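You operate a simulated robot arm through the tools that you are given. There is no shell and no other tool.

Carry out the task below with a simulated robot arm. There is one attempt and no reset: what you move stays moved.

## Task
Put things in order on the top of the long bench. At the end: the purple spool stands on top of the brown thread carton; the cream blue-core spool stands where the teal spool stood; the teal spool stands where the purple spool stood; the yellow padlock stands where the cream blue-core spool stood; whatever was shut is shut again. Leave all else as you found it, and nothing knocked over.

The check looks at the end state, three seconds after you hand in, the way a careful person would. Anything else that was tipped, shoved, dropped, spilled or broken makes it a failure.

## Robot
A 6-joint arm with a two-finger gripper, fixed in place. Base frame: the origin is at the foot of the arm, x ahead of it, y to its left, z up; the work surface is at about z = 0. Readings come in m, rad, newtons and seconds.
With the tool pointing down near the work surface it reaches from about 0.18 to 0.48 m from the base axis. Its first joint turns from -1.152 to 1.152 rad. Payload 1.76 kg.
The TCP is the grasp point between the finger pads, 0.029 m short of the fingertips. In the tool frame z runs along the fingers and y along their closing line. The gripper opens to 0.082 m; its body begins 0.058 m behind the TCP.
Orientation is that of the tool frame in the base frame, as a unit quaternion [x, y, z, w]. With the fingers straight down and closing along the base's y, the tool's x points along the base's -x, its y along +y and its z along -z.

## Interface
- The arm moves only by the tool drive_tool. Its argument "motion" is a list of rows, each a list of 7 numbers: the gripper command, from -1 (shut) to 1 (fully open), values between in proportion, then the shift along the tool's x, y, z in m, then the turn, a rotation vector about the tool's x, y, z in rad. In form: [[claw, tx, ty, tz, ax, ay, az], ...]. A call has 1 to 20 rows; each row is the pose to reach, as a shift and turn from the pose commanded when the call began, along the tool's axes at that moment. Rows are played at 5 a second. More than 0.05 m and 0.15 rad between two rows, or a gripper value outside its range, and nothing of the call is played. A pose out of reach is approached as far as the arm can. The call stops where the force on the tool passes 40 N (or 10 N more than at its start, if that is more) or the arm is blocked; 0.2 s more then pass. Each finger travels about 0.2035 m/s and halts on what it meets, pressing with about 22 N; the grip force reading is that of the motor and also rises with nothing between the fingers. The clock runs only during rows and for 0.2 s after the last one: add rows that repeat a pose to give the fingers time. It gives the time, the measured TCP pose, the force on the tool (base axes), the opening and the grip force at its end, in the units of the frame above (readings bear some noise), with the torque about the TCP (base axes, N m) and any sound that the robot's microphone picked up.
- Cameras (640 x 400 px; columns grow to the right, rows downward): "scene" is fixed at [0.0641, 0.3394, 0.4274]; the picture's right is [-0.68, -0.73, 0.00], its down [-0.39, 0.37, -0.84] and it looks along [0.62, -0.57, -0.54] (base axes); focal length 316 px, centre (320, 200). "wrist" rides on the gripper at [0.079, 0.004, -0.09] in the tool frame; the picture's right is [-0.05, 1.00, 0.00], its down [-0.71, -0.04, -0.71] and it looks along [-0.71, -0.04, 0.71] (tool axes); focal length 256 px, centre (320, 200). There is no depth. A picture from a camera that has moved, and an enlarged one, comes with that camera's place and axes in the base frame and with its lens.
- snapshot(camera): a new picture of that camera. No time passes.
- enlarge(camera, box): a new picture of the part [left, top, right, bottom] of that camera's present view, enlarged. No time passes.
- finish_job(): hands the job in; it is judged then, once.

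Places have to be worked out from the pictures, the camera data and where the tool is seen. Open the gripper and draw the arm clear of the work before you hand the job in, unless the task says otherwise.

The tools are called after "Emit:" by a JSON object that holds its "method" and its "body". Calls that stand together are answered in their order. drive_tool: Moves the arm, as the interface text tells. Its arguments: {"type":"object","properties":{"motion":{"type":"array","items":{"type":"array","items":{"type":"number"}}}},"required":["motion"]} The other tools are called the same way: snapshot (camera) takes a picture; enlarge (camera, box) takes an enlarged picture of a part of a camera's view; finish_job () hands the job in.

At the start:

```text
t: 0.0
position: [0.2933, -0.0745, 0.2488]
tool_rot: [0.0, 1.0, 0.0, 0.001]
contact_force: [-0.7, 0.4, -0.6]
ft_torque: [0.0, -0.01, 0.0]
grip_width: 0.082
grip_force: 0.1
```

scene: 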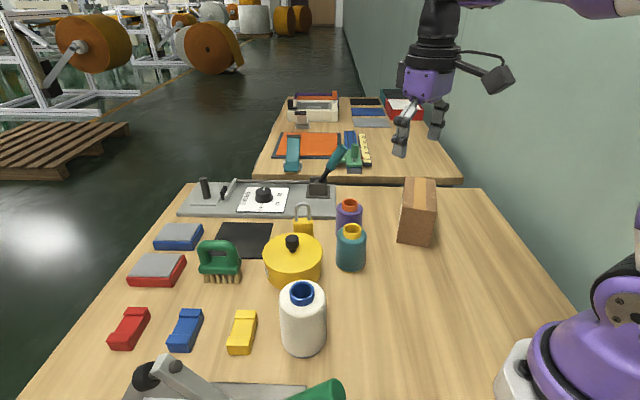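
wrist: 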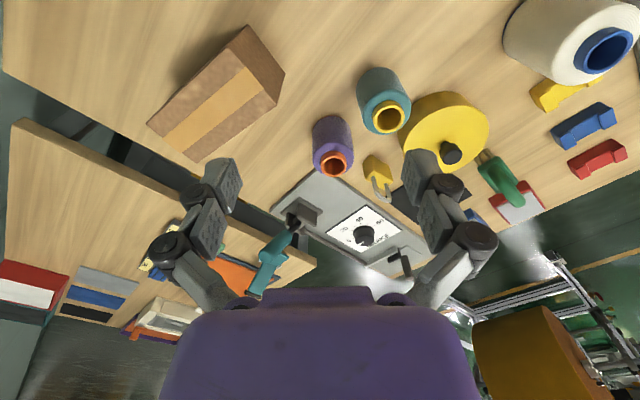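

The first pictures show the bench with the spools, carton, padlock, a yellow pot and a gauge panel. I'll take enlarged views before moving anything.

Emit:
{"method": "enlarge", "body": {"camera": "scene", "box": [240, 160, 460, 300]}}

Emit:
{"method": "enlarge", "body": {"camera": "scene", "box": [90, 170, 350, 400]}}

Emit:
{"method": "enlarge", "body": {"camera": "wrist", "box": [140, 0, 400, 220]}}

Emit:
{"method": "enlarge", "body": {"camera": "wrist", "box": [340, 0, 640, 220]}}

```text
2.86 times, centred on (350, 230) of scene
camera zoom: at [0.0641, 0.3394, 0.4274], right [-0.68, -0.73, 0.0], down [-0.39, 0.37, -0.84], along [0.62, -0.57, -0.54], focal length 903 px, centre (234, 114)
```

zoom: 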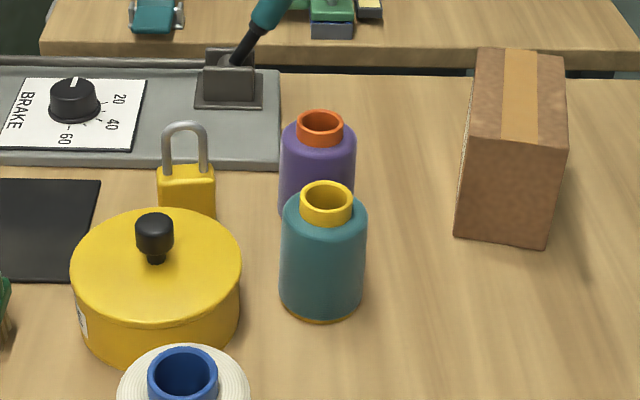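

```text
1.74 times, centred on (220, 285) of scene
camera zoom: at [0.0641, 0.3394, 0.4274], right [-0.68, -0.73, 0.0], down [-0.39, 0.37, -0.84], along [0.62, -0.57, -0.54], focal length 549 px, centre (494, 52)
```

zoom: 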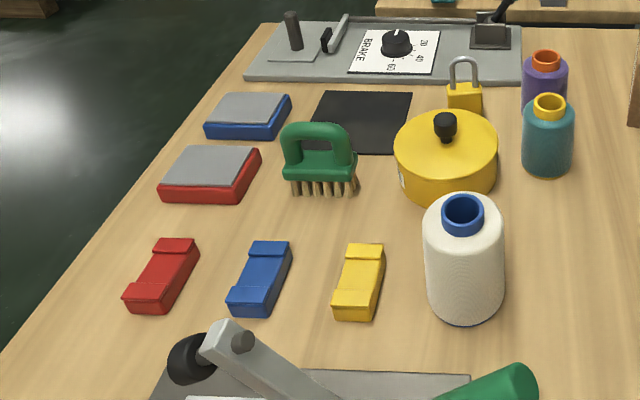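

```text
1.82 times, centred on (270, 110) of wrist
camera zoom: at [0.214, -0.07, 0.3391], right [0.05, 1.0, 0.0], down [0.71, -0.04, 0.71], along [0.71, -0.04, -0.71], focal length 465 px, centre (411, 364)
```

zoom: 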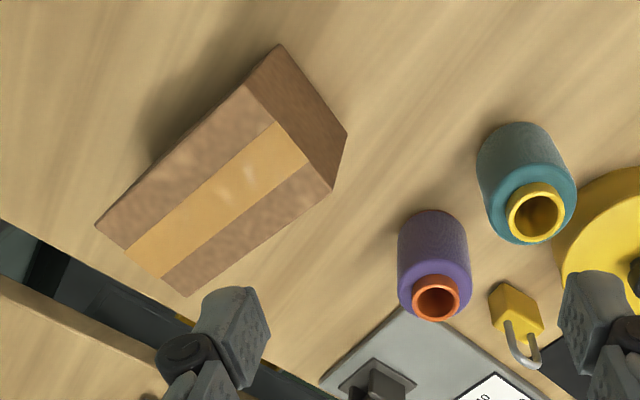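

```text
1.82 times, centred on (490, 110) of wrist
camera zoom: at [0.214, -0.07, 0.3391], right [0.05, 1.0, 0.0], down [0.71, -0.04, 0.71], along [0.71, -0.04, -0.71], focal length 465 px, centre (11, 364)
```

zoom: 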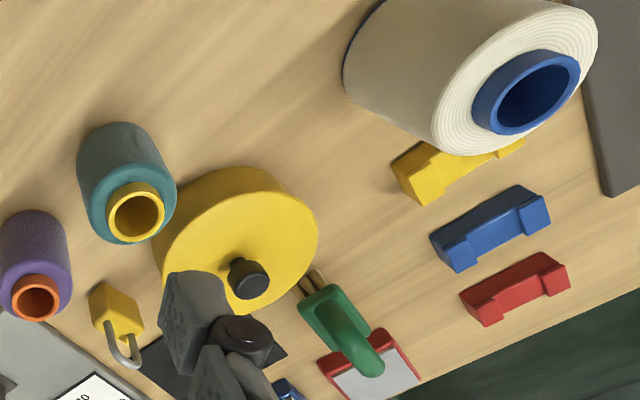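

From the scene and wrist views I put these positions at roughly:
- purple: (0.411, -0.066)
- teal: (0.35, -0.004)
- cream: (0.288, 0.164)
- padlock: (0.473, 0.006)
- carton: centre (0.334, -0.192), top about z = 0.086

The bench grid is turned about 45°. I'll turn the tool 45° and move above the purple spool, staying high, to refine this.

Emit:
{"method": "drive_tool", "body": {"motion": [[1, -0.02, 0.002, 0.005, 0, 0, 0.13], [1, -0.04, 0.004, 0.01, 0, 0, 0.26], [1, -0.06, 0.005, 0.015, 0, 0, 0.39], [1, -0.08, 0.006, 0.02, 0, 0, 0.52], [1, -0.1, 0.008, 0.025, 0, 0, 0.65], [1, -0.117, 0.009, 0.03, 0, 0, 0.785], [1, -0.117, 0.009, 0.03, 0, 0, 0.785]]}}

```text
t: 1.6
position: [0.4107, -0.0657, 0.2201]
tool_rot: [0.383, 0.924, 0.0, 0.0]
contact_force: [-0.4, 0.8, -0.2]
ft_torque: [-0.02, 0.02, 0.0]
grip_width: 0.0819
grip_force: 0.1
```

The tool is at 45° above the purple spool as commanded. I'll look from the wrist.

Emit:
{"method": "snapshot", "body": {"camera": "wrist"}}

Emit:
{"method": "snapshot", "body": {"camera": "scene"}}

```text
taken
camera wrist: at [0.3587, -0.006, 0.3095], right [0.74, 0.67, 0.0], down [0.47, -0.53, 0.71], along [0.47, -0.53, -0.71], focal length 256 px, centre (320, 200)
```

wrist: 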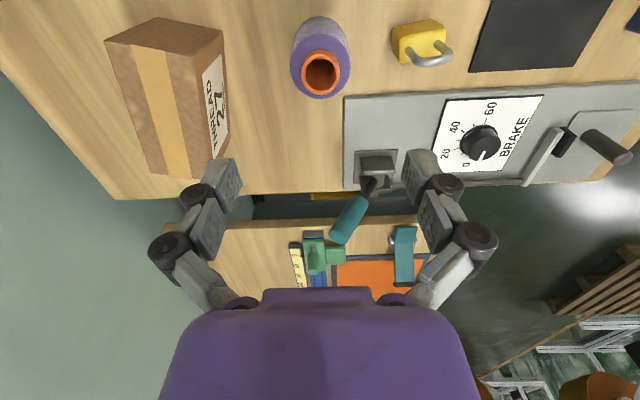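

```text
taken
```

scene: 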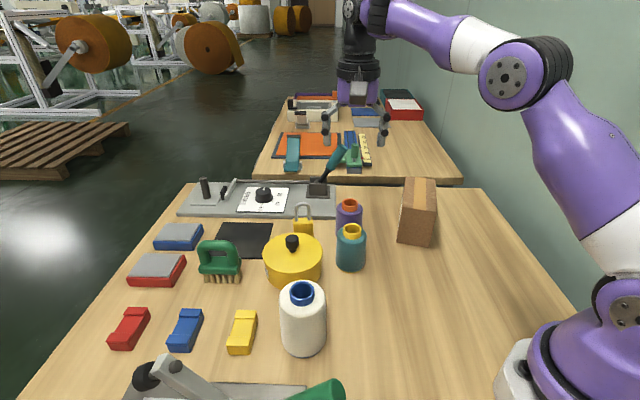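

The purple core shows almost exactly where the tool axis would meet it. I'll enlarge to measure the purple spool, padlock and carton more precisely.

Emit:
{"method": "enlarge", "body": {"camera": "wrist", "box": [270, 0, 480, 130]}}

Emit:
{"method": "enlarge", "body": {"camera": "wrist", "box": [90, 0, 290, 200]}}

```text
3.05 times, centred on (375, 65) of wrist
camera zoom: at [0.3587, -0.006, 0.3095], right [0.74, 0.67, 0.0], down [0.47, -0.53, 0.71], along [0.47, -0.53, -0.71], focal length 780 px, centre (152, 611)
```

zoom: 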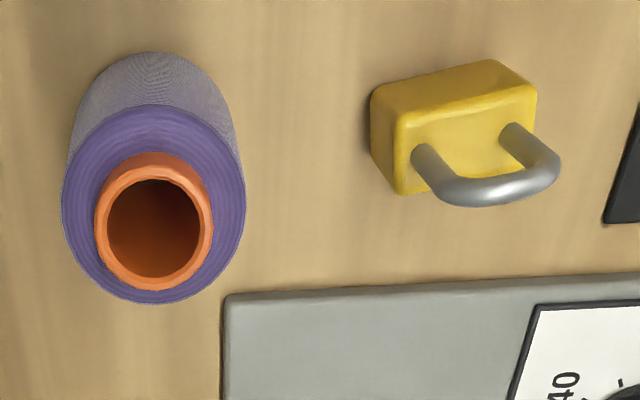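

```text
2.00 times, centred on (190, 100) of wrist
camera zoom: at [0.3587, -0.006, 0.3095], right [0.74, 0.67, 0.0], down [0.47, -0.53, 0.71], along [0.47, -0.53, -0.71], focal length 512 px, centre (580, 400)
```

zoom: 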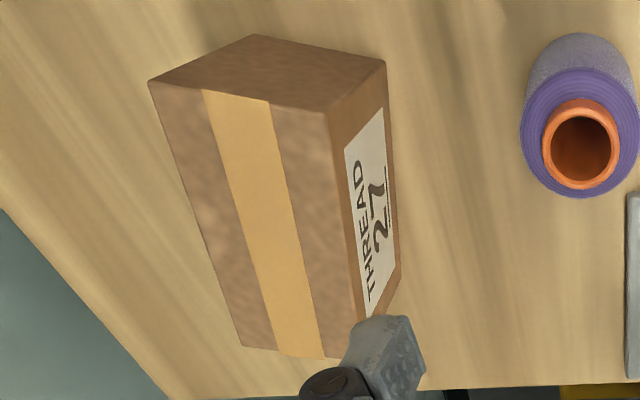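

Measured purple centre is about (0.4115, -0.0635), body diameter about 0.055. The carton top is at about z = 0.087, centred at (0.334, -0.192). I'll descend straight over the purple spool with the fingers open; the sides along the closing line are clear.

Emit:
{"method": "drive_tool", "body": {"motion": [[1, 0.001, 0.002, 0.03, 0, 0, 0], [1, 0.001, 0.002, 0.06, 0, 0, 0], [1, 0.001, 0.002, 0.09, 0, 0, 0], [1, 0.001, 0.002, 0.115, 0, 0, 0], [1, 0.001, 0.002, 0.135, 0, 0, 0], [1, 0.001, 0.002, 0.15, 0, 0, 0], [1, 0.001, 0.002, 0.165, 0, 0, 0], [1, 0.001, 0.002, 0.178, 0, 0, 0], [1, 0.001, 0.002, 0.178, 0, 0, 0]]}}

```text
t: 3.6
position: [0.4096, -0.0624, 0.0393]
tool_rot: [0.383, 0.924, 0.0, 0.0]
contact_force: [-0.9, -0.1, -1.3]
ft_torque: [-0.01, 0.05, -0.01]
grip_width: 0.0822
grip_force: 0.1
```

The gripper is at z ≈ 0.039 with no contact. I'll check the views before closing.

Emit:
{"method": "snapshot", "body": {"camera": "wrist"}}

Emit:
{"method": "enlarge", "body": {"camera": "scene", "box": [240, 120, 460, 290]}}

```text
taken
camera wrist: at [0.3569, -0.0043, 0.1302], right [0.74, 0.67, 0.0], down [0.47, -0.53, 0.71], along [0.47, -0.53, -0.71], focal length 256 px, centre (320, 200)
```

wrist: 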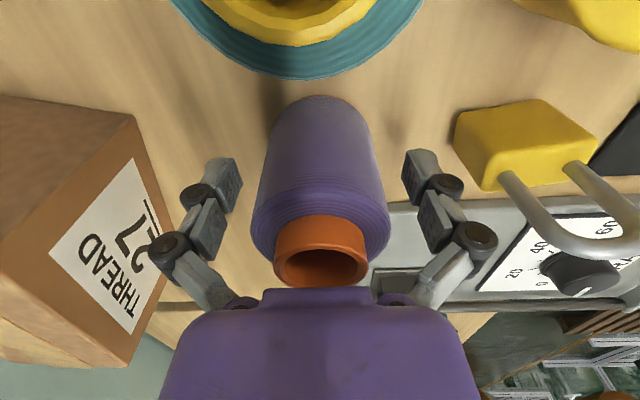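

```text
2.35 times, centred on (350, 205) of scene
camera zoom: at [0.0641, 0.3394, 0.4274], right [-0.68, -0.73, 0.0], down [-0.39, 0.37, -0.84], along [0.62, -0.57, -0.54], focal length 743 px, centre (249, 188)
```

zoom: 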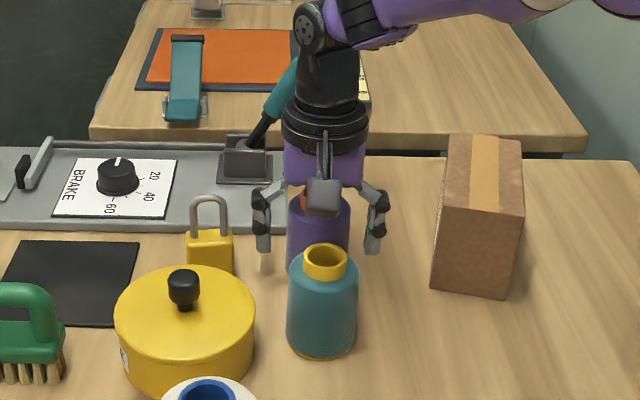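

The fingers straddle the purple spool evenly, with clearance to the padlock and teal spool. Closing now.

Emit:
{"method": "drive_tool", "body": {"motion": [[0.6, 0, 0, 0, 0, 0, 0], [0.4, 0, 0, 0, 0, 0, 0], [-1, 0, 0, 0, 0, 0, 0], [-1, 0, 0, 0, 0, 0, 0]]}}

```text
t: 4.6
position: [0.4097, -0.0643, 0.0413]
tool_rot: [0.382, 0.924, 0.0, 0.0]
contact_force: [1.2, 1.9, 3.0]
ft_torque: [-0.02, 0.02, -0.01]
grip_width: 0.0533
grip_force: 22.0
```

Gripped at 0.053 m width with 22 N. I'll lift to about z = 0.165 and carry it over the carton's centre.

Emit:
{"method": "drive_tool", "body": {"motion": [[-1, 0, 0, -0.01, 0, 0, 0], [-1, 0, 0, -0.035, 0, 0, 0], [-1, 0, 0, -0.065, 0, 0, 0], [-1, 0, 0, -0.095, 0, 0, 0], [-1, 0, 0, -0.125, 0, 0, 0], [-1, -0.006, -0.024, -0.125, 0, 0, 0], [-1, -0.012, -0.048, -0.125, 0, 0, 0], [-1, -0.018, -0.072, -0.125, 0, 0, 0], [-1, -0.024, -0.096, -0.125, 0, 0, 0], [-1, -0.03, -0.12, -0.125, 0, 0, 0], [-1, -0.0364, -0.1446, -0.125, 0, 0, 0], [-1, -0.0364, -0.1446, -0.125, 0, 0, 0], [-1, -0.0364, -0.1446, -0.125, 0, 0, 0]]}}

```text
t: 7.4
position: [0.3332, -0.1912, 0.1653]
tool_rot: [0.382, 0.924, 0.0, 0.0]
contact_force: [-0.7, 0.3, -2.2]
ft_torque: [0.0, -0.04, 0.01]
grip_width: 0.0532
grip_force: 21.8
```

The spool is held over the carton at z ≈ 0.165, with its bottom at about 0.125. I'll check alignment from both cameras.

Emit:
{"method": "snapshot", "body": {"camera": "wrist"}}

Emit:
{"method": "enlarge", "body": {"camera": "scene", "box": [300, 80, 520, 280]}}

```text
taken
camera wrist: at [0.2818, -0.1314, 0.2559], right [0.74, 0.67, 0.0], down [0.47, -0.53, 0.71], along [0.47, -0.53, -0.71], focal length 256 px, centre (320, 200)
```

wrist: 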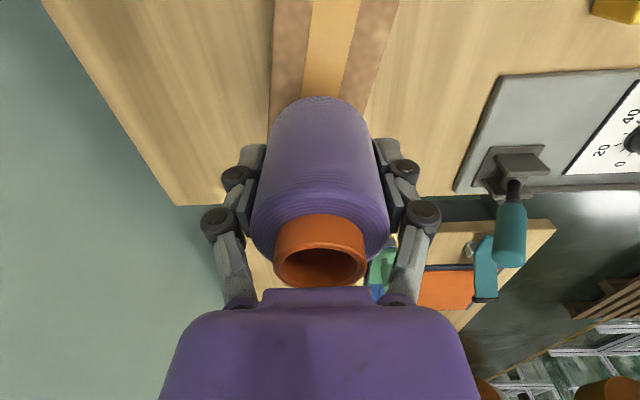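

```text
2.00 times, centred on (410, 180) of scene
camera zoom: at [0.0641, 0.3394, 0.4274], right [-0.68, -0.73, 0.0], down [-0.39, 0.37, -0.84], along [0.62, -0.57, -0.54], focal length 632 px, centre (140, 240)
```

zoom: 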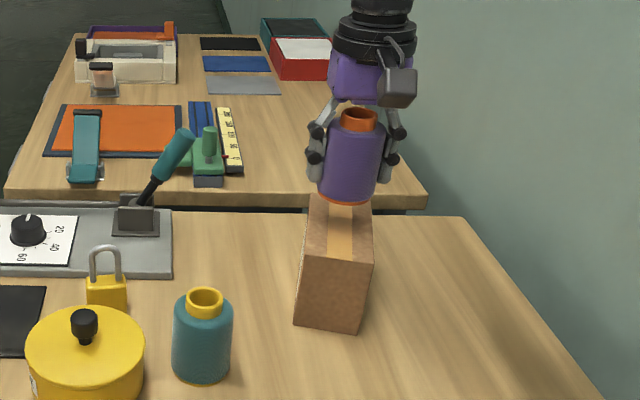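

The tape line on the carton runs through the spool's axis, so the alignment is good. I'll lower to just above the carton top.

Emit:
{"method": "drive_tool", "body": {"motion": [[-1, 0, 0, 0.01, 0, 0, 0], [-1, 0, 0, 0.02, 0, 0, 0], [-1, 0, 0, 0.028, 0, 0, 0], [-1, 0, 0, 0.032, 0, 0, 0], [-1, 0, 0, 0.032, 0, 0, 0]]}}

Emit:
{"method": "enlarge", "body": {"camera": "scene", "box": [370, 130, 470, 220]}}

```text
t: 8.6
position: [0.3332, -0.1899, 0.1318]
tool_rot: [0.382, 0.924, 0.0, 0.0]
contact_force: [-0.6, -0.2, -3.6]
ft_torque: [0.0, 0.01, 0.01]
grip_width: 0.0533
grip_force: 22.2
```

```text
4.44 times, centred on (420, 175) of scene
camera zoom: at [0.0641, 0.3394, 0.4274], right [-0.68, -0.73, 0.0], down [-0.39, 0.37, -0.84], along [0.62, -0.57, -0.54], focal length 1404 px, centre (-124, 311)
```

zoom: 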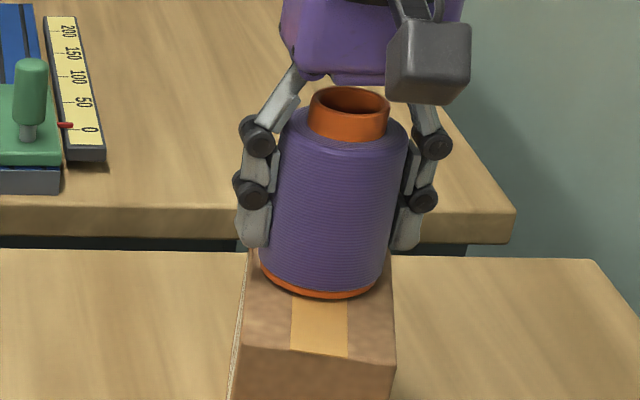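

The spool's base is almost at the carton top. I'll step down in small increments and watch the force.

Emit:
{"method": "drive_tool", "body": {"motion": [[-1, 0, 0, 0.001, 0, 0, 0], [-1, 0, 0, 0.002, 0, 0, 0], [-1, 0, 0, 0.002, 0, 0, 0]]}}

```text
t: 9.4
position: [0.3331, -0.1904, 0.131]
tool_rot: [0.383, 0.924, 0.0, 0.0]
contact_force: [-1.1, -0.7, -3.3]
ft_torque: [-0.01, -0.02, 0.03]
grip_width: 0.0536
grip_force: 21.7
```

No contact rise yet. Going down a little further.

Emit:
{"method": "drive_tool", "body": {"motion": [[-1, 0, 0, 0.001, 0, 0, 0], [-1, 0, 0, 0.002, 0, 0, 0], [-1, 0, 0, 0.002, 0, 0, 0]]}}

```text
t: 10.2
position: [0.3343, -0.191, 0.1295]
tool_rot: [0.383, 0.924, -0.001, 0.001]
contact_force: [-8.1, 0.9, 19.6]
ft_torque: [-0.07, 0.27, 0.0]
grip_width: 0.0538
grip_force: 21.6
```

Contact now reads about 20 N, so the spool is seated. I'll back off 1 mm to relieve the press, then open the fingers gently to clear it.

Emit:
{"method": "drive_tool", "body": {"motion": [[-1, 0, 0, -0.001, 0, 0, 0], [-1, 0, 0, -0.001, 0, 0, 0]]}}

```text
t: 10.8
position: [0.3338, -0.1907, 0.1292]
tool_rot: [0.381, 0.924, 0.0, 0.0]
contact_force: [0.0, -1.9, 0.3]
ft_torque: [-0.13, -0.04, -0.03]
grip_width: 0.0538
grip_force: 22.1
```

The force is nearly zero, so the carton is supporting the spool. Opening the gripper.

Emit:
{"method": "drive_tool", "body": {"motion": [[0.4, 0, 0, 0, 0, 0, 0], [0.6, 0, 0, 0, 0, 0, 0], [0.8, 0, 0, 0, 0, 0, 0], [1, 0, 0, 0, 0, 0, 0], [1, 0, 0, 0, 0, 0, 0]]}}

Emit:
{"method": "enlarge", "body": {"camera": "scene", "box": [350, 120, 490, 260]}}

Emit:
{"method": "snapshot", "body": {"camera": "wrist"}}

```text
t: 12.0
position: [0.3351, -0.1913, 0.1307]
tool_rot: [0.383, 0.924, 0.001, 0.0]
contact_force: [0.5, -0.6, -0.2]
ft_torque: [-0.05, 0.03, 0.02]
grip_width: 0.0819
grip_force: 0.1
```

```text
2.86 times, centred on (420, 190) of scene
camera zoom: at [0.0641, 0.3394, 0.4274], right [-0.68, -0.73, 0.0], down [-0.39, 0.37, -0.84], along [0.62, -0.57, -0.54], focal length 903 px, centre (34, 229)
```

zoom: 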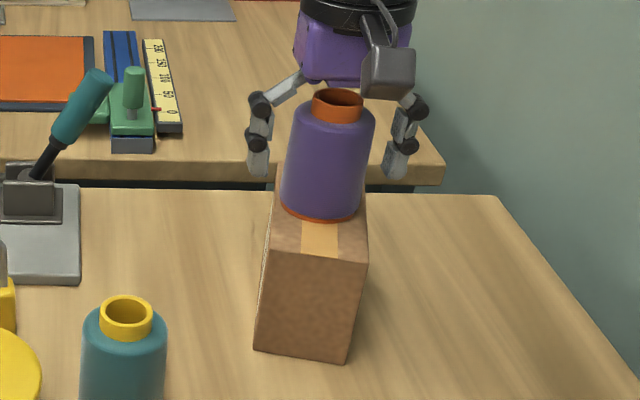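

```text
taken
camera wrist: at [0.2817, -0.1317, 0.2205], right [0.74, 0.67, 0.0], down [0.47, -0.53, 0.71], along [0.47, -0.53, -0.71], focal length 256 px, centre (320, 200)
```

wrist: 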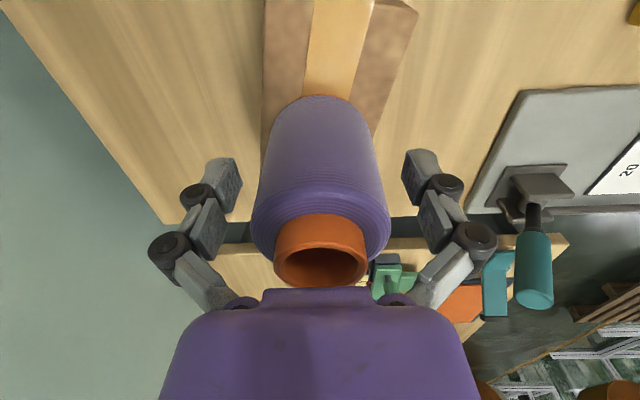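

The purple spool stands upright and centred on the carton, and the fingers are clear. I'll rise straight up, then move over the teal spool while turning so the fingers avoid the pot.

Emit:
{"method": "drive_tool", "body": {"motion": [[1, 0, 0, -0.015, 0, 0, 0], [1, 0, 0, -0.04, 0, 0, 0], [1, 0, 0, -0.075, 0, 0, 0], [1, 0, 0, -0.11, 0, 0, 0], [1, 0.0151, 0.0179, -0.11, 0, 0, -0.142], [1, 0.0302, 0.0359, -0.11, 0, 0, -0.284], [1, 0.0453, 0.0538, -0.11, 0, 0, -0.425], [1, 0.0605, 0.0718, -0.11, 0, 0, -0.567], [1, 0.0756, 0.0897, -0.105, 0, 0, -0.709], [1, 0.0907, 0.1076, -0.1, 0, 0, -0.85], [1, 0.1058, 0.1256, -0.095, 0, 0, -0.992], [1, 0.1209, 0.1435, -0.09, 0, 0, -1.134], [1, 0.1209, 0.1435, -0.09, 0, 0, -1.134], [1, 0.1209, 0.1435, -0.09, 0, 0, -1.134]]}}

Emit:
{"method": "snapshot", "body": {"camera": "wrist"}}

Emit:
{"method": "snapshot", "body": {"camera": "scene"}}

```text
t: 15.0
position: [0.3487, -0.0046, 0.2193]
tool_rot: [-0.174, 0.985, -0.001, 0.0]
contact_force: [-0.1, -0.7, 0.0]
ft_torque: [0.01, -0.03, 0.0]
grip_width: 0.0817
grip_force: 0.0
```

```text
taken
camera wrist: at [0.2742, -0.0267, 0.3099], right [-0.29, 0.96, 0.0], down [0.68, 0.21, 0.71], along [0.68, 0.21, -0.71], focal length 256 px, centre (320, 200)
```

wrist: 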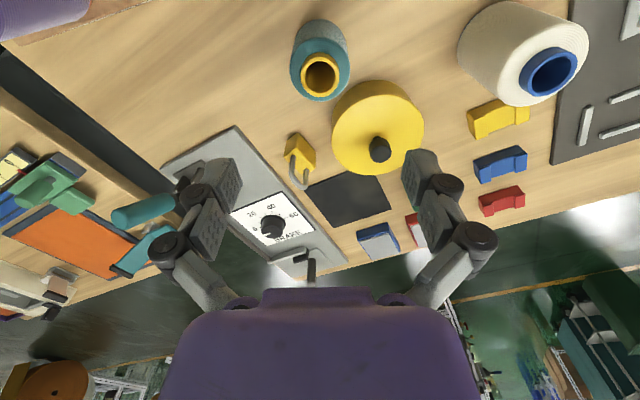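

```text
taken
```

scene: 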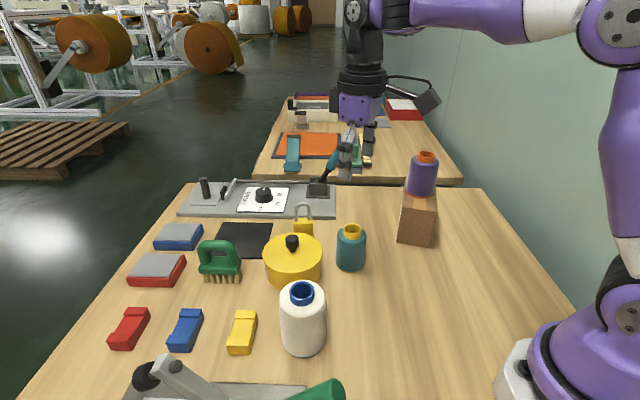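

The purple spool stands on the carton and nothing else has moved. I'll enlarge the view to measure teal, cream and padlock.

Emit:
{"method": "enlarge", "body": {"camera": "wrist", "box": [260, 0, 440, 180]}}

Emit:
{"method": "enlarge", "body": {"camera": "wrist", "box": [440, 0, 640, 120]}}

```text
2.22 times, centred on (350, 90) of wrist
camera zoom: at [0.2742, -0.0267, 0.3099], right [-0.29, 0.96, 0.0], down [0.68, 0.21, 0.71], along [0.68, 0.21, -0.71], focal length 569 px, centre (253, 444)
```

zoom: 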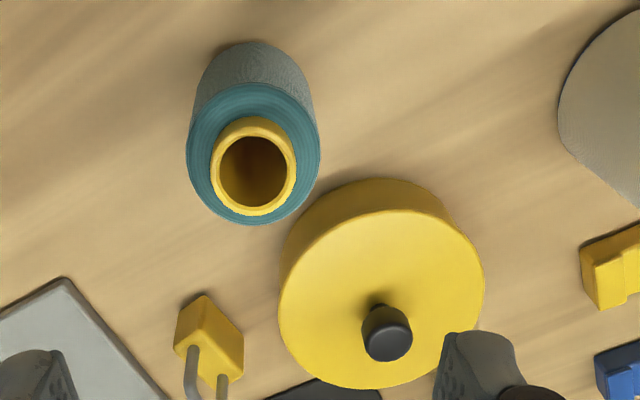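

```text
3.20 times, centred on (540, 60) of wrist
camera zoom: at [0.2742, -0.0267, 0.3099], right [-0.29, 0.96, 0.0], down [0.68, 0.21, 0.71], along [0.68, 0.21, -0.71], focal length 819 px, centre (-384, 648)
```

zoom: 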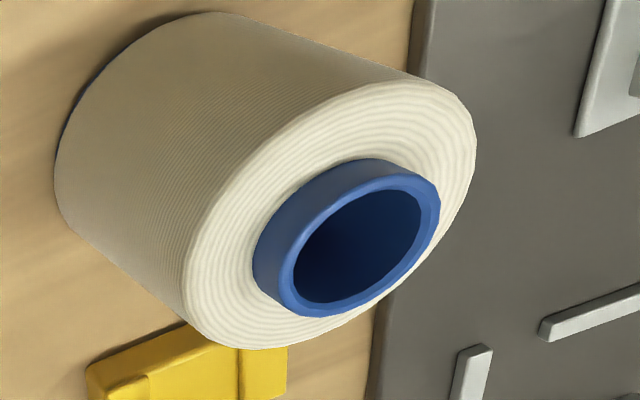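

Teal's centre works out to about (0.351, -0.002), so a 2 mm correction. Descending on it with open fingers.

Emit:
{"method": "drive_tool", "body": {"motion": [[1, -0.002, 0.002, 0.03, 0, 0, 0], [1, -0.002, 0.002, 0.06, 0, 0, 0], [1, -0.002, 0.002, 0.09, 0, 0, 0], [1, -0.002, 0.002, 0.115, 0, 0, 0], [1, -0.002, 0.002, 0.135, 0, 0, 0], [1, -0.002, 0.002, 0.15, 0, 0, 0], [1, -0.002, 0.002, 0.165, 0, 0, 0], [1, -0.002, 0.002, 0.178, 0, 0, 0], [1, -0.002, 0.002, 0.178, 0, 0, 0]]}}

Emit:
{"method": "snapshot", "body": {"camera": "wrist"}}

Emit:
{"method": "enlarge", "body": {"camera": "scene", "box": [240, 140, 460, 310]}}

```text
t: 17.0
position: [0.3529, -0.0019, 0.0422]
tool_rot: [-0.174, 0.985, 0.0, 0.0]
contact_force: [-0.2, -0.3, 0.0]
ft_torque: [0.0, 0.02, 0.04]
grip_width: 0.0821
grip_force: 0.1
```

```text
taken
camera wrist: at [0.2769, -0.0247, 0.1327], right [-0.29, 0.96, 0.0], down [0.68, 0.21, 0.71], along [0.68, 0.21, -0.71], focal length 256 px, centre (320, 200)
```

wrist: 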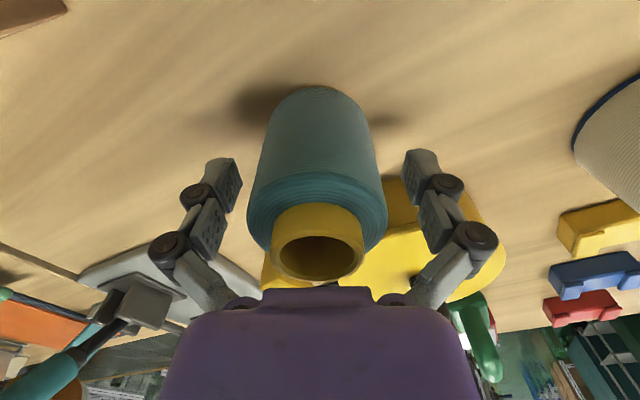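

```text
2.35 times, centred on (350, 225) of scene
camera zoom: at [0.0641, 0.3394, 0.4274], right [-0.68, -0.73, 0.0], down [-0.39, 0.37, -0.84], along [0.62, -0.57, -0.54], focal length 743 px, centre (249, 141)
```

zoom: 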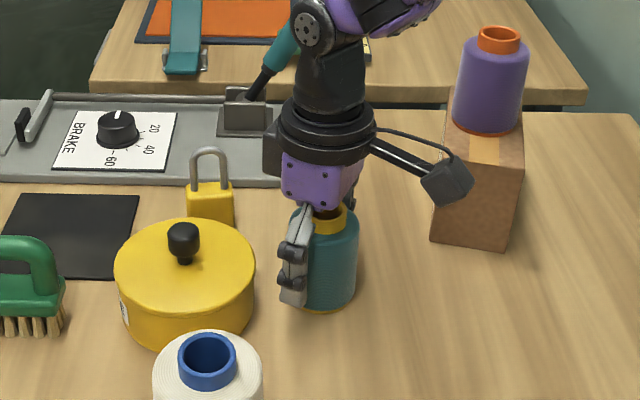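

The fingers straddle the teal spool with clearance to the pot. Closing.

Emit:
{"method": "drive_tool", "body": {"motion": [[0.6, 0, 0, 0, 0, 0, 0], [0.4, 0, 0, 0, 0, 0, 0], [-1, 0, 0, 0, 0, 0, 0], [-1, 0, 0, 0, 0, 0, 0]]}}

```text
t: 18.0
position: [0.3521, -0.0022, 0.0427]
tool_rot: [-0.173, 0.985, 0.0, 0.001]
contact_force: [0.6, -5.3, 9.1]
ft_torque: [0.01, 0.15, 0.03]
grip_width: 0.0536
grip_force: 22.4
```

Gripped at 0.0536 m. I'll lift, then carry it to the purple spool's old spot at (0.411, -0.0635), stopping just above the surface.

Emit:
{"method": "drive_tool", "body": {"motion": [[-1, 0, 0, -0.01, 0, 0, 0], [-1, 0, 0, -0.035, 0, 0, 0], [-1, 0, 0, -0.06, 0, 0, 0], [-1, 0, 0, -0.08, 0, 0, 0], [-1, -0.0087, -0.0196, -0.08, 0, 0, 0], [-1, -0.0173, -0.0391, -0.08, 0, 0, 0], [-1, -0.026, -0.0587, -0.08, 0, 0, 0], [-1, -0.0346, -0.0782, -0.08, 0, 0, 0], [-1, -0.0346, -0.0782, -0.08, 0, 0, 0], [-1, -0.0346, -0.0782, -0.06, 0, 0, 0], [-1, -0.0346, -0.0782, -0.04, 0, 0, 0], [-1, -0.0346, -0.0782, -0.022, 0, 0, 0], [-1, -0.0346, -0.0782, -0.01, 0, 0, 0], [-1, -0.0346, -0.0782, -0.01, 0, 0, 0]]}}

Emit:
{"method": "enlarge", "body": {"camera": "scene", "box": [240, 140, 460, 310]}}

Emit:
{"method": "snapshot", "body": {"camera": "wrist"}}

```text
t: 21.0
position: [0.4102, -0.0635, 0.0521]
tool_rot: [-0.173, 0.985, 0.001, 0.0]
contact_force: [-0.7, -0.1, -2.8]
ft_torque: [0.01, 0.0, 0.0]
grip_width: 0.053
grip_force: 21.5
```

```text
2.35 times, centred on (350, 225) of scene
camera zoom: at [0.0641, 0.3394, 0.4274], right [-0.68, -0.73, 0.0], down [-0.39, 0.37, -0.84], along [0.62, -0.57, -0.54], focal length 743 px, centre (249, 141)
```

zoom: 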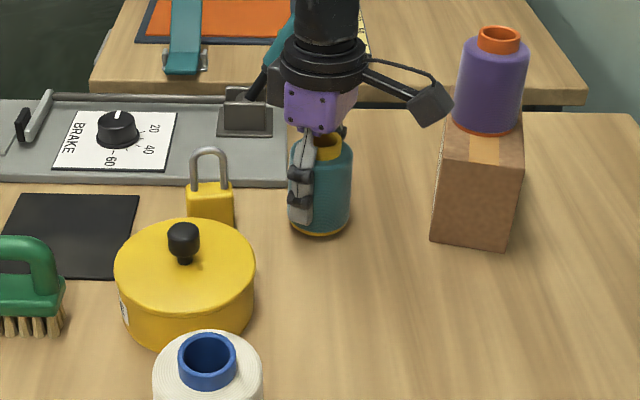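

```text
taken
camera wrist: at [0.3357, -0.0861, 0.1421], right [-0.29, 0.96, 0.0], down [0.68, 0.21, 0.71], along [0.68, 0.21, -0.71], focal length 256 px, centre (320, 200)
```

wrist: 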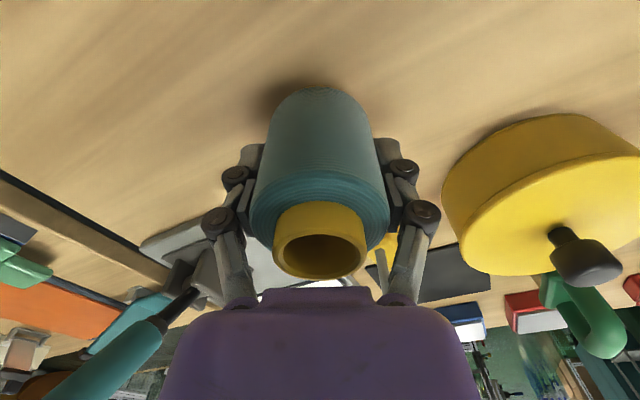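

Teal is about 1 cm above the purple spool's old spot, with nothing touching. Lowering slowly.

Emit:
{"method": "drive_tool", "body": {"motion": [[-1, 0, 0, 0.004, 0, 0, 0], [-1, 0, 0, 0.007, 0, 0, 0], [-1, 0, 0, 0.0085, 0, 0, 0], [-1, 0, 0, 0.0085, 0, 0, 0]]}}

```text
t: 22.0
position: [0.4115, -0.0631, 0.0433]
tool_rot: [-0.174, 0.985, 0.0, 0.0]
contact_force: [0.0, -0.7, -3.4]
ft_torque: [0.02, 0.0, 0.01]
grip_width: 0.0531
grip_force: 22.1
```

No contact yet. Another small step down.

Emit:
{"method": "drive_tool", "body": {"motion": [[-1, 0, 0, 0.001, 0, 0, 0], [-1, 0, 0, 0.0018, 0, 0, 0], [-1, 0, 0, 0.0018, 0, 0, 0]]}}

```text
t: 22.8
position: [0.4102, -0.0633, 0.0435]
tool_rot: [-0.173, 0.985, 0.0, 0.0]
contact_force: [-10.0, -1.5, 18.4]
ft_torque: [0.02, 0.2, 0.01]
grip_width: 0.0532
grip_force: 22.4
```

Contact reads 18 N, so it is seated. I'll back off slightly and open.

Emit:
{"method": "drive_tool", "body": {"motion": [[-1, 0, 0, -0.0009, 0, 0, 0], [-1, 0, 0, -0.0009, 0, 0, 0], [0.4, 0, 0, -0.0009, 0, 0, 0], [0.6, 0, 0, -0.0009, 0, 0, 0], [0.8, 0, 0, -0.0009, 0, 0, 0], [1, 0, 0, -0.0009, 0, 0, 0], [1, 0, 0, -0.0009, 0, 0, 0]]}}

Emit:
{"method": "snapshot", "body": {"camera": "wrist"}}

Emit:
{"method": "enlarge", "body": {"camera": "scene", "box": [240, 140, 460, 310]}}

```text
t: 24.4
position: [0.4105, -0.0632, 0.0435]
tool_rot: [-0.173, 0.985, 0.0, 0.0]
contact_force: [0.4, -0.7, 0.3]
ft_torque: [0.02, -0.03, -0.02]
grip_width: 0.082
grip_force: 0.2
```

```text
taken
camera wrist: at [0.3352, -0.0861, 0.1339], right [-0.29, 0.96, 0.0], down [0.68, 0.21, 0.71], along [0.68, 0.21, -0.71], focal length 256 px, centre (320, 200)
```

wrist: 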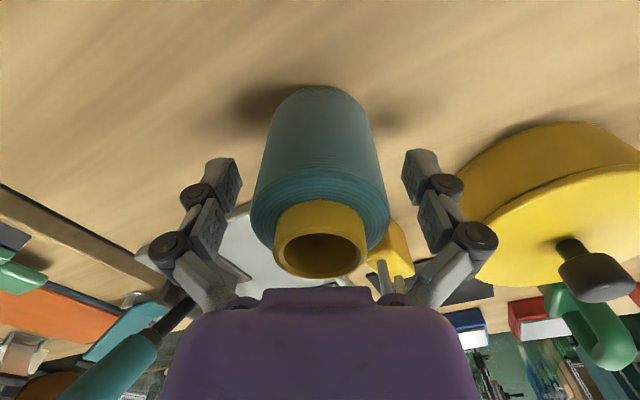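

```text
2.35 times, centred on (350, 225) of scene
camera zoom: at [0.0641, 0.3394, 0.4274], right [-0.68, -0.73, 0.0], down [-0.39, 0.37, -0.84], along [0.62, -0.57, -0.54], focal length 743 px, centre (249, 141)
```

zoom: 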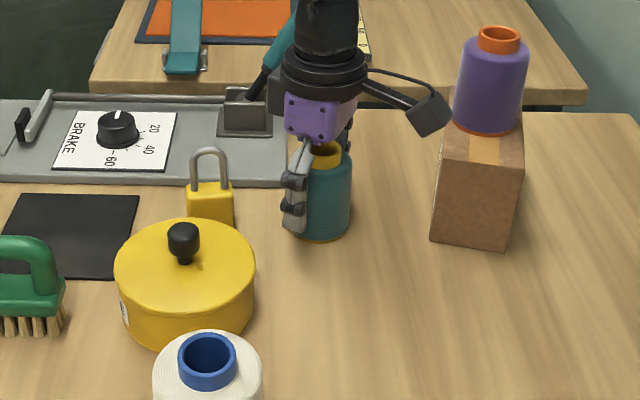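

Teal stands cleanly at the purple spool's old spot. I'll rise straight up and move over the cream spool at about (0.289, 0.166), keeping the same orientation.

Emit:
{"method": "drive_tool", "body": {"motion": [[1, 0, 0, -0.015, 0, 0, 0], [1, 0, 0, -0.04, 0, 0, 0], [1, 0, 0, -0.075, 0, 0, 0], [1, 0, 0, -0.115, 0, 0, 0], [1, 0, 0, -0.155, 0, 0, 0], [1, 0, 0, -0.19, 0, 0, 0], [1, 0.0052, 0.0368, -0.19, 0, 0, 0], [1, 0.0103, 0.0735, -0.19, 0, 0, 0], [1, 0.0155, 0.1103, -0.19, 0, 0, 0], [1, 0.0207, 0.147, -0.19, 0, 0, 0], [1, 0.0259, 0.1838, -0.19, 0, 0, 0], [1, 0.031, 0.2205, -0.19, 0, 0, 0], [1, 0.0362, 0.2573, -0.19, 0, 0, 0], [1, 0.0362, 0.2573, -0.19, 0, 0, 0], [1, 0.0362, 0.2573, -0.19, 0, 0, 0]]}}

Emit:
{"method": "snapshot", "body": {"camera": "wrist"}}

Emit:
{"method": "snapshot", "body": {"camera": "scene"}}

```text
t: 27.6
position: [0.2878, 0.1665, 0.235]
tool_rot: [-0.174, 0.985, 0.0, 0.0]
contact_force: [0.2, -0.3, 0.4]
ft_torque: [0.01, 0.02, 0.03]
grip_width: 0.0822
grip_force: 0.1
```

```text
taken
camera wrist: at [0.2126, 0.1436, 0.3251], right [-0.29, 0.96, 0.0], down [0.68, 0.21, 0.71], along [0.68, 0.21, -0.71], focal length 256 px, centre (320, 200)
```

wrist: 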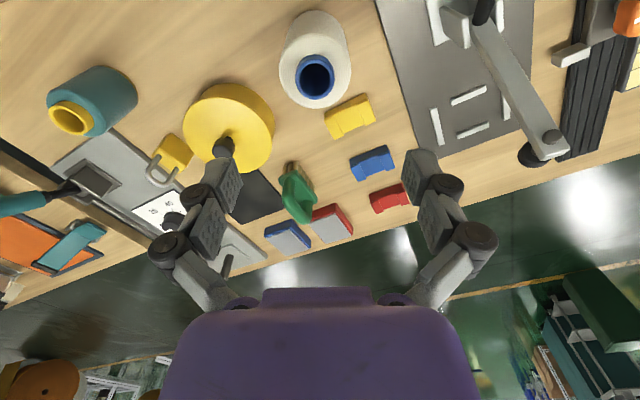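

```text
taken
```

scene: 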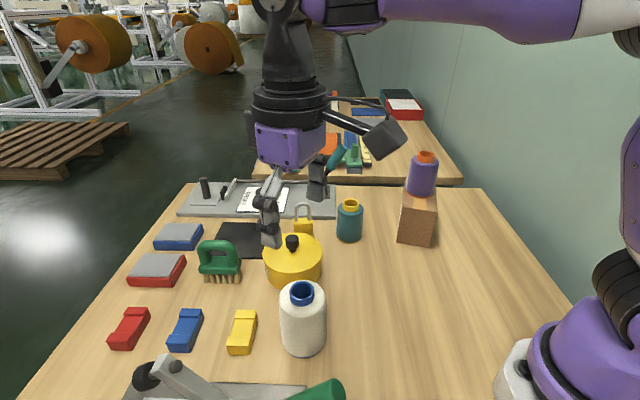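

All looks steady. I'll enlarge the cream spool to find its centre accurately, since it leaves the least finger clearance.

Emit:
{"method": "enlarge", "body": {"camera": "wrist", "box": [250, 0, 410, 120]}}

Emit:
{"method": "enlarge", "body": {"camera": "wrist", "box": [370, 0, 640, 180]}}

Emit:
{"method": "enlarge", "body": {"camera": "scene", "box": [110, 260, 370, 400]}}

```text
3.33 times, centred on (330, 60) of wrist
camera zoom: at [0.2126, 0.1436, 0.3251], right [-0.29, 0.96, 0.0], down [0.68, 0.21, 0.71], along [0.68, 0.21, -0.71], focal length 853 px, centre (287, 667)
```

zoom: 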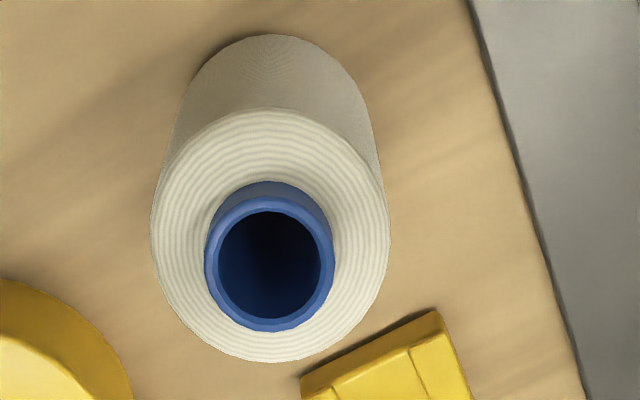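

```text
2.22 times, centred on (505, 90) of wrist
camera zoom: at [0.2126, 0.1436, 0.3251], right [-0.29, 0.96, 0.0], down [0.68, 0.21, 0.71], along [0.68, 0.21, -0.71], focal length 569 px, centre (-91, 444)
```

zoom: 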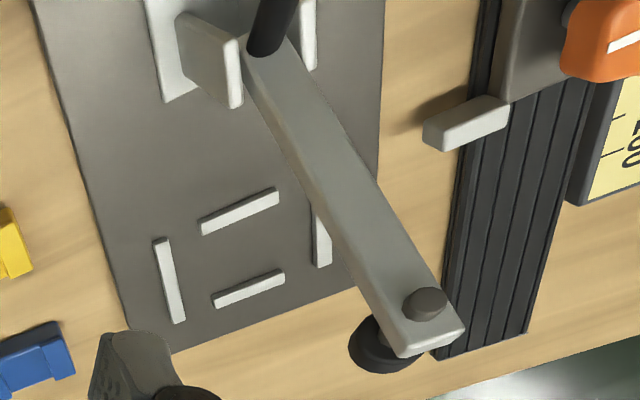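

```text
2.46 times, centred on (240, 330) of scene
camera zoom: at [0.0641, 0.3394, 0.4274], right [-0.68, -0.73, 0.0], down [-0.39, 0.37, -0.84], along [0.62, -0.57, -0.54], focal length 778 px, centre (517, -120)
```

zoom: 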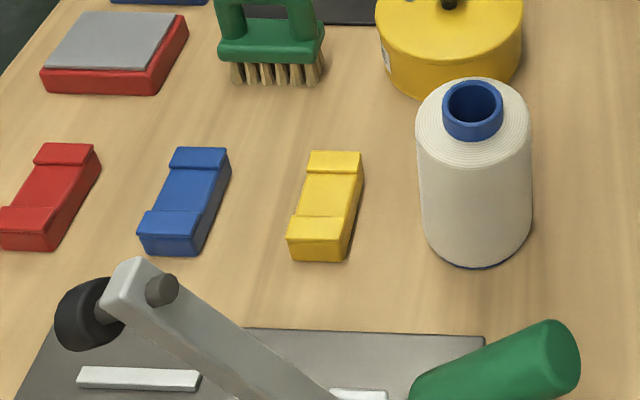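

Cream's centre is about (0.291, 0.163) and its diameter about 0.064, so I'll shift 4.5 mm along the closing line. I'll descend part of the way first and check.

Emit:
{"method": "drive_tool", "body": {"motion": [[1, -0.0015, -0.0045, 0.02, 0, 0, 0], [1, -0.0015, -0.0045, 0.05, 0, 0, 0], [1, -0.0015, -0.0045, 0.08, 0, 0, 0], [1, -0.0015, -0.0045, 0.095, 0, 0, 0], [1, -0.0015, -0.0045, 0.095, 0, 0, 0]]}}

Emit:
{"method": "snapshot", "body": {"camera": "wrist"}}

Emit:
{"method": "enlarge", "body": {"camera": "scene", "box": [180, 180, 400, 370]}}

```text
t: 28.8
position: [0.2913, 0.1632, 0.1401]
tool_rot: [-0.173, 0.985, 0.0, 0.0]
contact_force: [-0.6, 1.2, -0.8]
ft_torque: [-0.01, 0.02, -0.04]
grip_width: 0.0819
grip_force: 0.1
```

```text
taken
camera wrist: at [0.2169, 0.1401, 0.2295], right [-0.29, 0.96, 0.0], down [0.68, 0.21, 0.71], along [0.68, 0.21, -0.71], focal length 256 px, centre (320, 200)
```

wrist: 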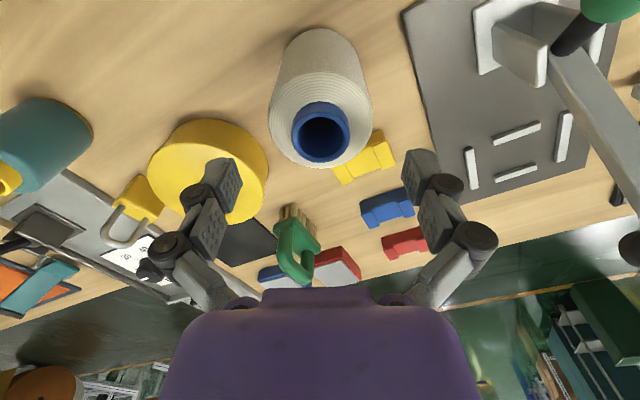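

```text
2.11 times, centred on (290, 275) of scene
camera zoom: at [0.0641, 0.3394, 0.4274], right [-0.68, -0.73, 0.0], down [-0.39, 0.37, -0.84], along [0.62, -0.57, -0.54], focal length 665 px, centre (383, 42)
```

zoom: 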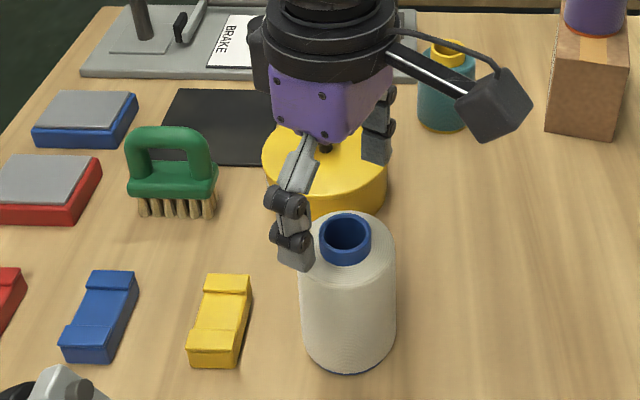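

Cream's core now lines up with the tool axis. Descending the rest of the way to grasp height.

Emit:
{"method": "drive_tool", "body": {"motion": [[1, 0, 0, 0.02, 0, 0, 0], [1, 0, 0, 0.04, 0, 0, 0], [1, 0, 0, 0.055, 0, 0, 0], [1, 0, 0, 0.07, 0, 0, 0], [1, 0, 0, 0.08, 0, 0, 0], [1, 0, 0, 0.087, 0, 0, 0], [1, 0, 0, 0.087, 0, 0, 0]]}}

Emit:
{"method": "snapshot", "body": {"camera": "wrist"}}

Emit:
{"method": "enlarge", "body": {"camera": "scene", "box": [180, 180, 400, 370]}}

```text
t: 30.4
position: [0.2924, 0.1621, 0.0519]
tool_rot: [-0.173, 0.985, 0.0, 0.0]
contact_force: [-0.5, 0.9, 0.2]
ft_torque: [0.0, -0.02, -0.01]
grip_width: 0.082
grip_force: 0.0
```

```text
taken
camera wrist: at [0.2162, 0.139, 0.1424], right [-0.29, 0.96, 0.0], down [0.68, 0.21, 0.71], along [0.68, 0.21, -0.71], focal length 256 px, centre (320, 200)
```

wrist: 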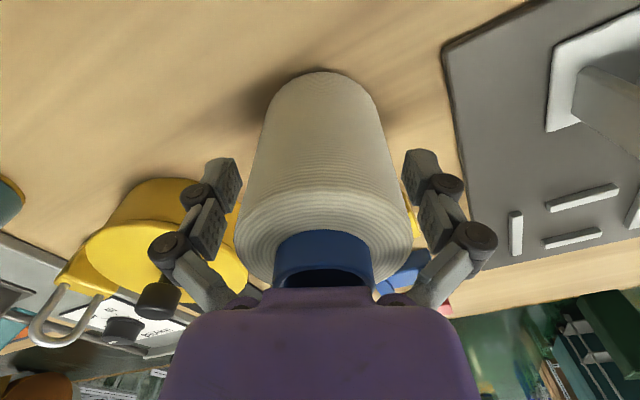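

```text
2.11 times, centred on (290, 275) of scene
camera zoom: at [0.0641, 0.3394, 0.4274], right [-0.68, -0.73, 0.0], down [-0.39, 0.37, -0.84], along [0.62, -0.57, -0.54], focal length 665 px, centre (383, 42)
```

zoom: 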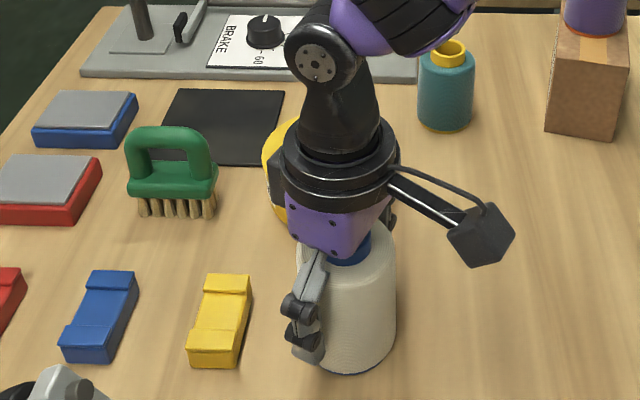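

The fingers are on either side of the cream spool, well centred. Closing.

Emit:
{"method": "drive_tool", "body": {"motion": [[0.8, 0, 0, 0, 0, 0, 0], [0.65, 0, 0, 0, 0, 0, 0], [-1, 0, 0, 0, 0, 0, 0], [-1, 0, 0, 0, 0, 0, 0]]}}

```text
t: 31.4
position: [0.2915, 0.1655, 0.0529]
tool_rot: [-0.175, 0.985, 0.001, 0.001]
contact_force: [-5.3, 6.4, 19.2]
ft_torque: [-0.05, -0.04, 0.05]
grip_width: 0.0647
grip_force: 21.7
```

Gripped at 0.0647 m. I'll lift gently and carry it along the closing line to the teal spool's old spot (0.3517, -0.002), stopping about 1 cm above the surface.

Emit:
{"method": "drive_tool", "body": {"motion": [[-1, 0, 0, -0.005, 0, 0, 0], [-1, 0, 0, -0.02, 0, 0, 0], [-1, 0, 0, -0.045, 0, 0, 0], [-1, 0, 0, -0.07, 0, 0, 0], [-1, 0, 0, -0.09, 0, 0, 0], [-1, 0, -0.029, -0.09, 0, 0, 0], [-1, 0, -0.058, -0.09, 0, 0, 0], [-1, 0, -0.087, -0.09, 0, 0, 0], [-1, 0, -0.116, -0.09, 0, 0, 0], [-1, 0, -0.145, -0.09, 0, 0, 0], [-1, 0, -0.1747, -0.09, 0, 0, 0], [-1, 0, -0.1747, -0.09, 0, 0, 0], [-1, 0, -0.1747, -0.065, 0, 0, 0], [-1, 0, -0.1747, -0.04, 0, 0, 0], [-1, 0, -0.1747, -0.022, 0, 0, 0], [-1, 0, -0.1747, -0.012, 0, 0, 0], [-1, 0, -0.1747, -0.012, 0, 0, 0]]}}

Emit:
{"method": "enlarge", "body": {"camera": "scene", "box": [240, 140, 460, 310]}}

Emit:
{"method": "snapshot", "body": {"camera": "wrist"}}

```text
t: 35.0
position: [0.3502, -0.0012, 0.0642]
tool_rot: [-0.174, 0.985, 0.0, 0.0]
contact_force: [0.1, -0.1, -3.1]
ft_torque: [-0.03, -0.02, -0.03]
grip_width: 0.0622
grip_force: 22.2
```

```text
2.35 times, centred on (350, 225) of scene
camera zoom: at [0.0641, 0.3394, 0.4274], right [-0.68, -0.73, 0.0], down [-0.39, 0.37, -0.84], along [0.62, -0.57, -0.54], focal length 743 px, centre (249, 141)
```

zoom: 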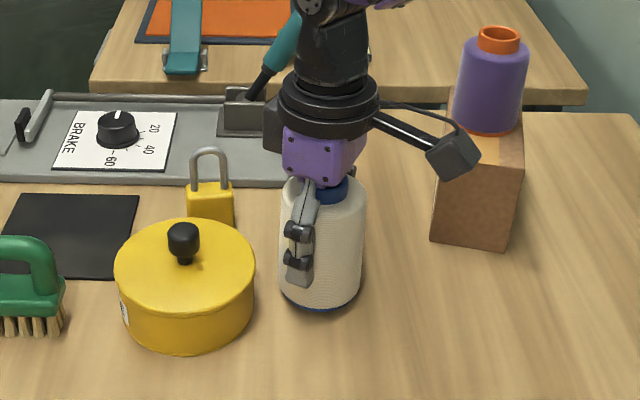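

```text
taken
camera wrist: at [0.2757, -0.0237, 0.1544], right [-0.29, 0.96, 0.0], down [0.68, 0.21, 0.71], along [0.68, 0.21, -0.71], focal length 256 px, centre (320, 200)
```

wrist: 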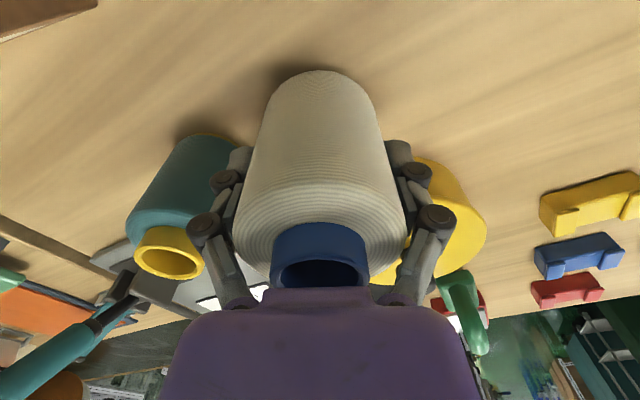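

Cream is upright about 1 cm above the old teal spot, clear of teal and the pot. Lowering in small steps.

Emit:
{"method": "drive_tool", "body": {"motion": [[-1, 0, 0, 0.003, 0, 0, 0], [-1, 0, 0, 0.006, 0, 0, 0], [-1, 0, 0, 0.006, 0, 0, 0]]}}

```text
t: 35.8
position: [0.351, -0.0016, 0.0571]
tool_rot: [-0.173, 0.985, 0.0, 0.0]
contact_force: [-0.2, 0.4, -2.1]
ft_torque: [0.0, -0.01, 0.0]
grip_width: 0.0622
grip_force: 22.0
```

No contact. Another 2 mm.

Emit:
{"method": "drive_tool", "body": {"motion": [[-1, 0, 0, 0.001, 0, 0, 0], [-1, 0, 0, 0.002, 0, 0, 0], [-1, 0, 0, 0.002, 0, 0, 0]]}}

```text
t: 36.6
position: [0.3517, -0.002, 0.0559]
tool_rot: [-0.173, 0.985, 0.0, -0.001]
contact_force: [0.4, -0.2, -1.9]
ft_torque: [-0.01, 0.0, 0.02]
grip_width: 0.0621
grip_force: 22.1
```

Still free. Stepping down 2 mm more.

Emit:
{"method": "drive_tool", "body": {"motion": [[-1, 0, 0, 0.001, 0, 0, 0], [-1, 0, 0, 0.002, 0, 0, 0], [-1, 0, 0, 0.002, 0, 0, 0]]}}

```text
t: 37.4
position: [0.3516, -0.0012, 0.0544]
tool_rot: [-0.175, 0.985, 0.0, 0.0]
contact_force: [-4.5, -0.5, 5.3]
ft_torque: [0.05, -0.07, 0.02]
grip_width: 0.0623
grip_force: 21.5
stopped in row 3: the force on the tool passed its limit at 42 N (the readings are from after the stop); the commanded pose is now the measured one
```

It has made contact and the load has relaxed to about 5 N. I'll check that the spool is upright before releasing.

Emit:
{"method": "enlarge", "body": {"camera": "scene", "box": [260, 150, 440, 300]}}

Emit:
{"method": "snapshot", "body": {"camera": "wrist"}}

```text
2.67 times, centred on (350, 225) of scene
camera zoom: at [0.0641, 0.3394, 0.4274], right [-0.68, -0.73, 0.0], down [-0.39, 0.37, -0.84], along [0.62, -0.57, -0.54], focal length 842 px, centre (240, 133)
```

zoom: 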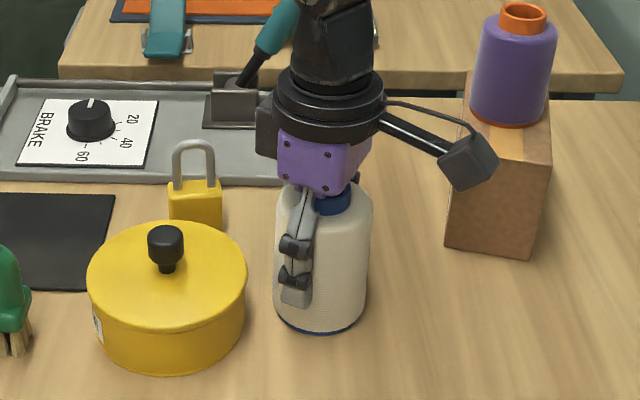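

```text
taken
camera wrist: at [0.2763, -0.0246, 0.145], right [-0.29, 0.96, 0.0], down [0.68, 0.21, 0.71], along [0.68, 0.21, -0.71], focal length 256 px, centre (320, 200)
```

wrist: 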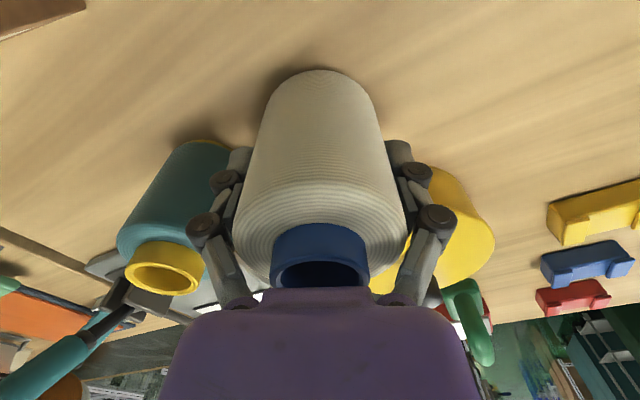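

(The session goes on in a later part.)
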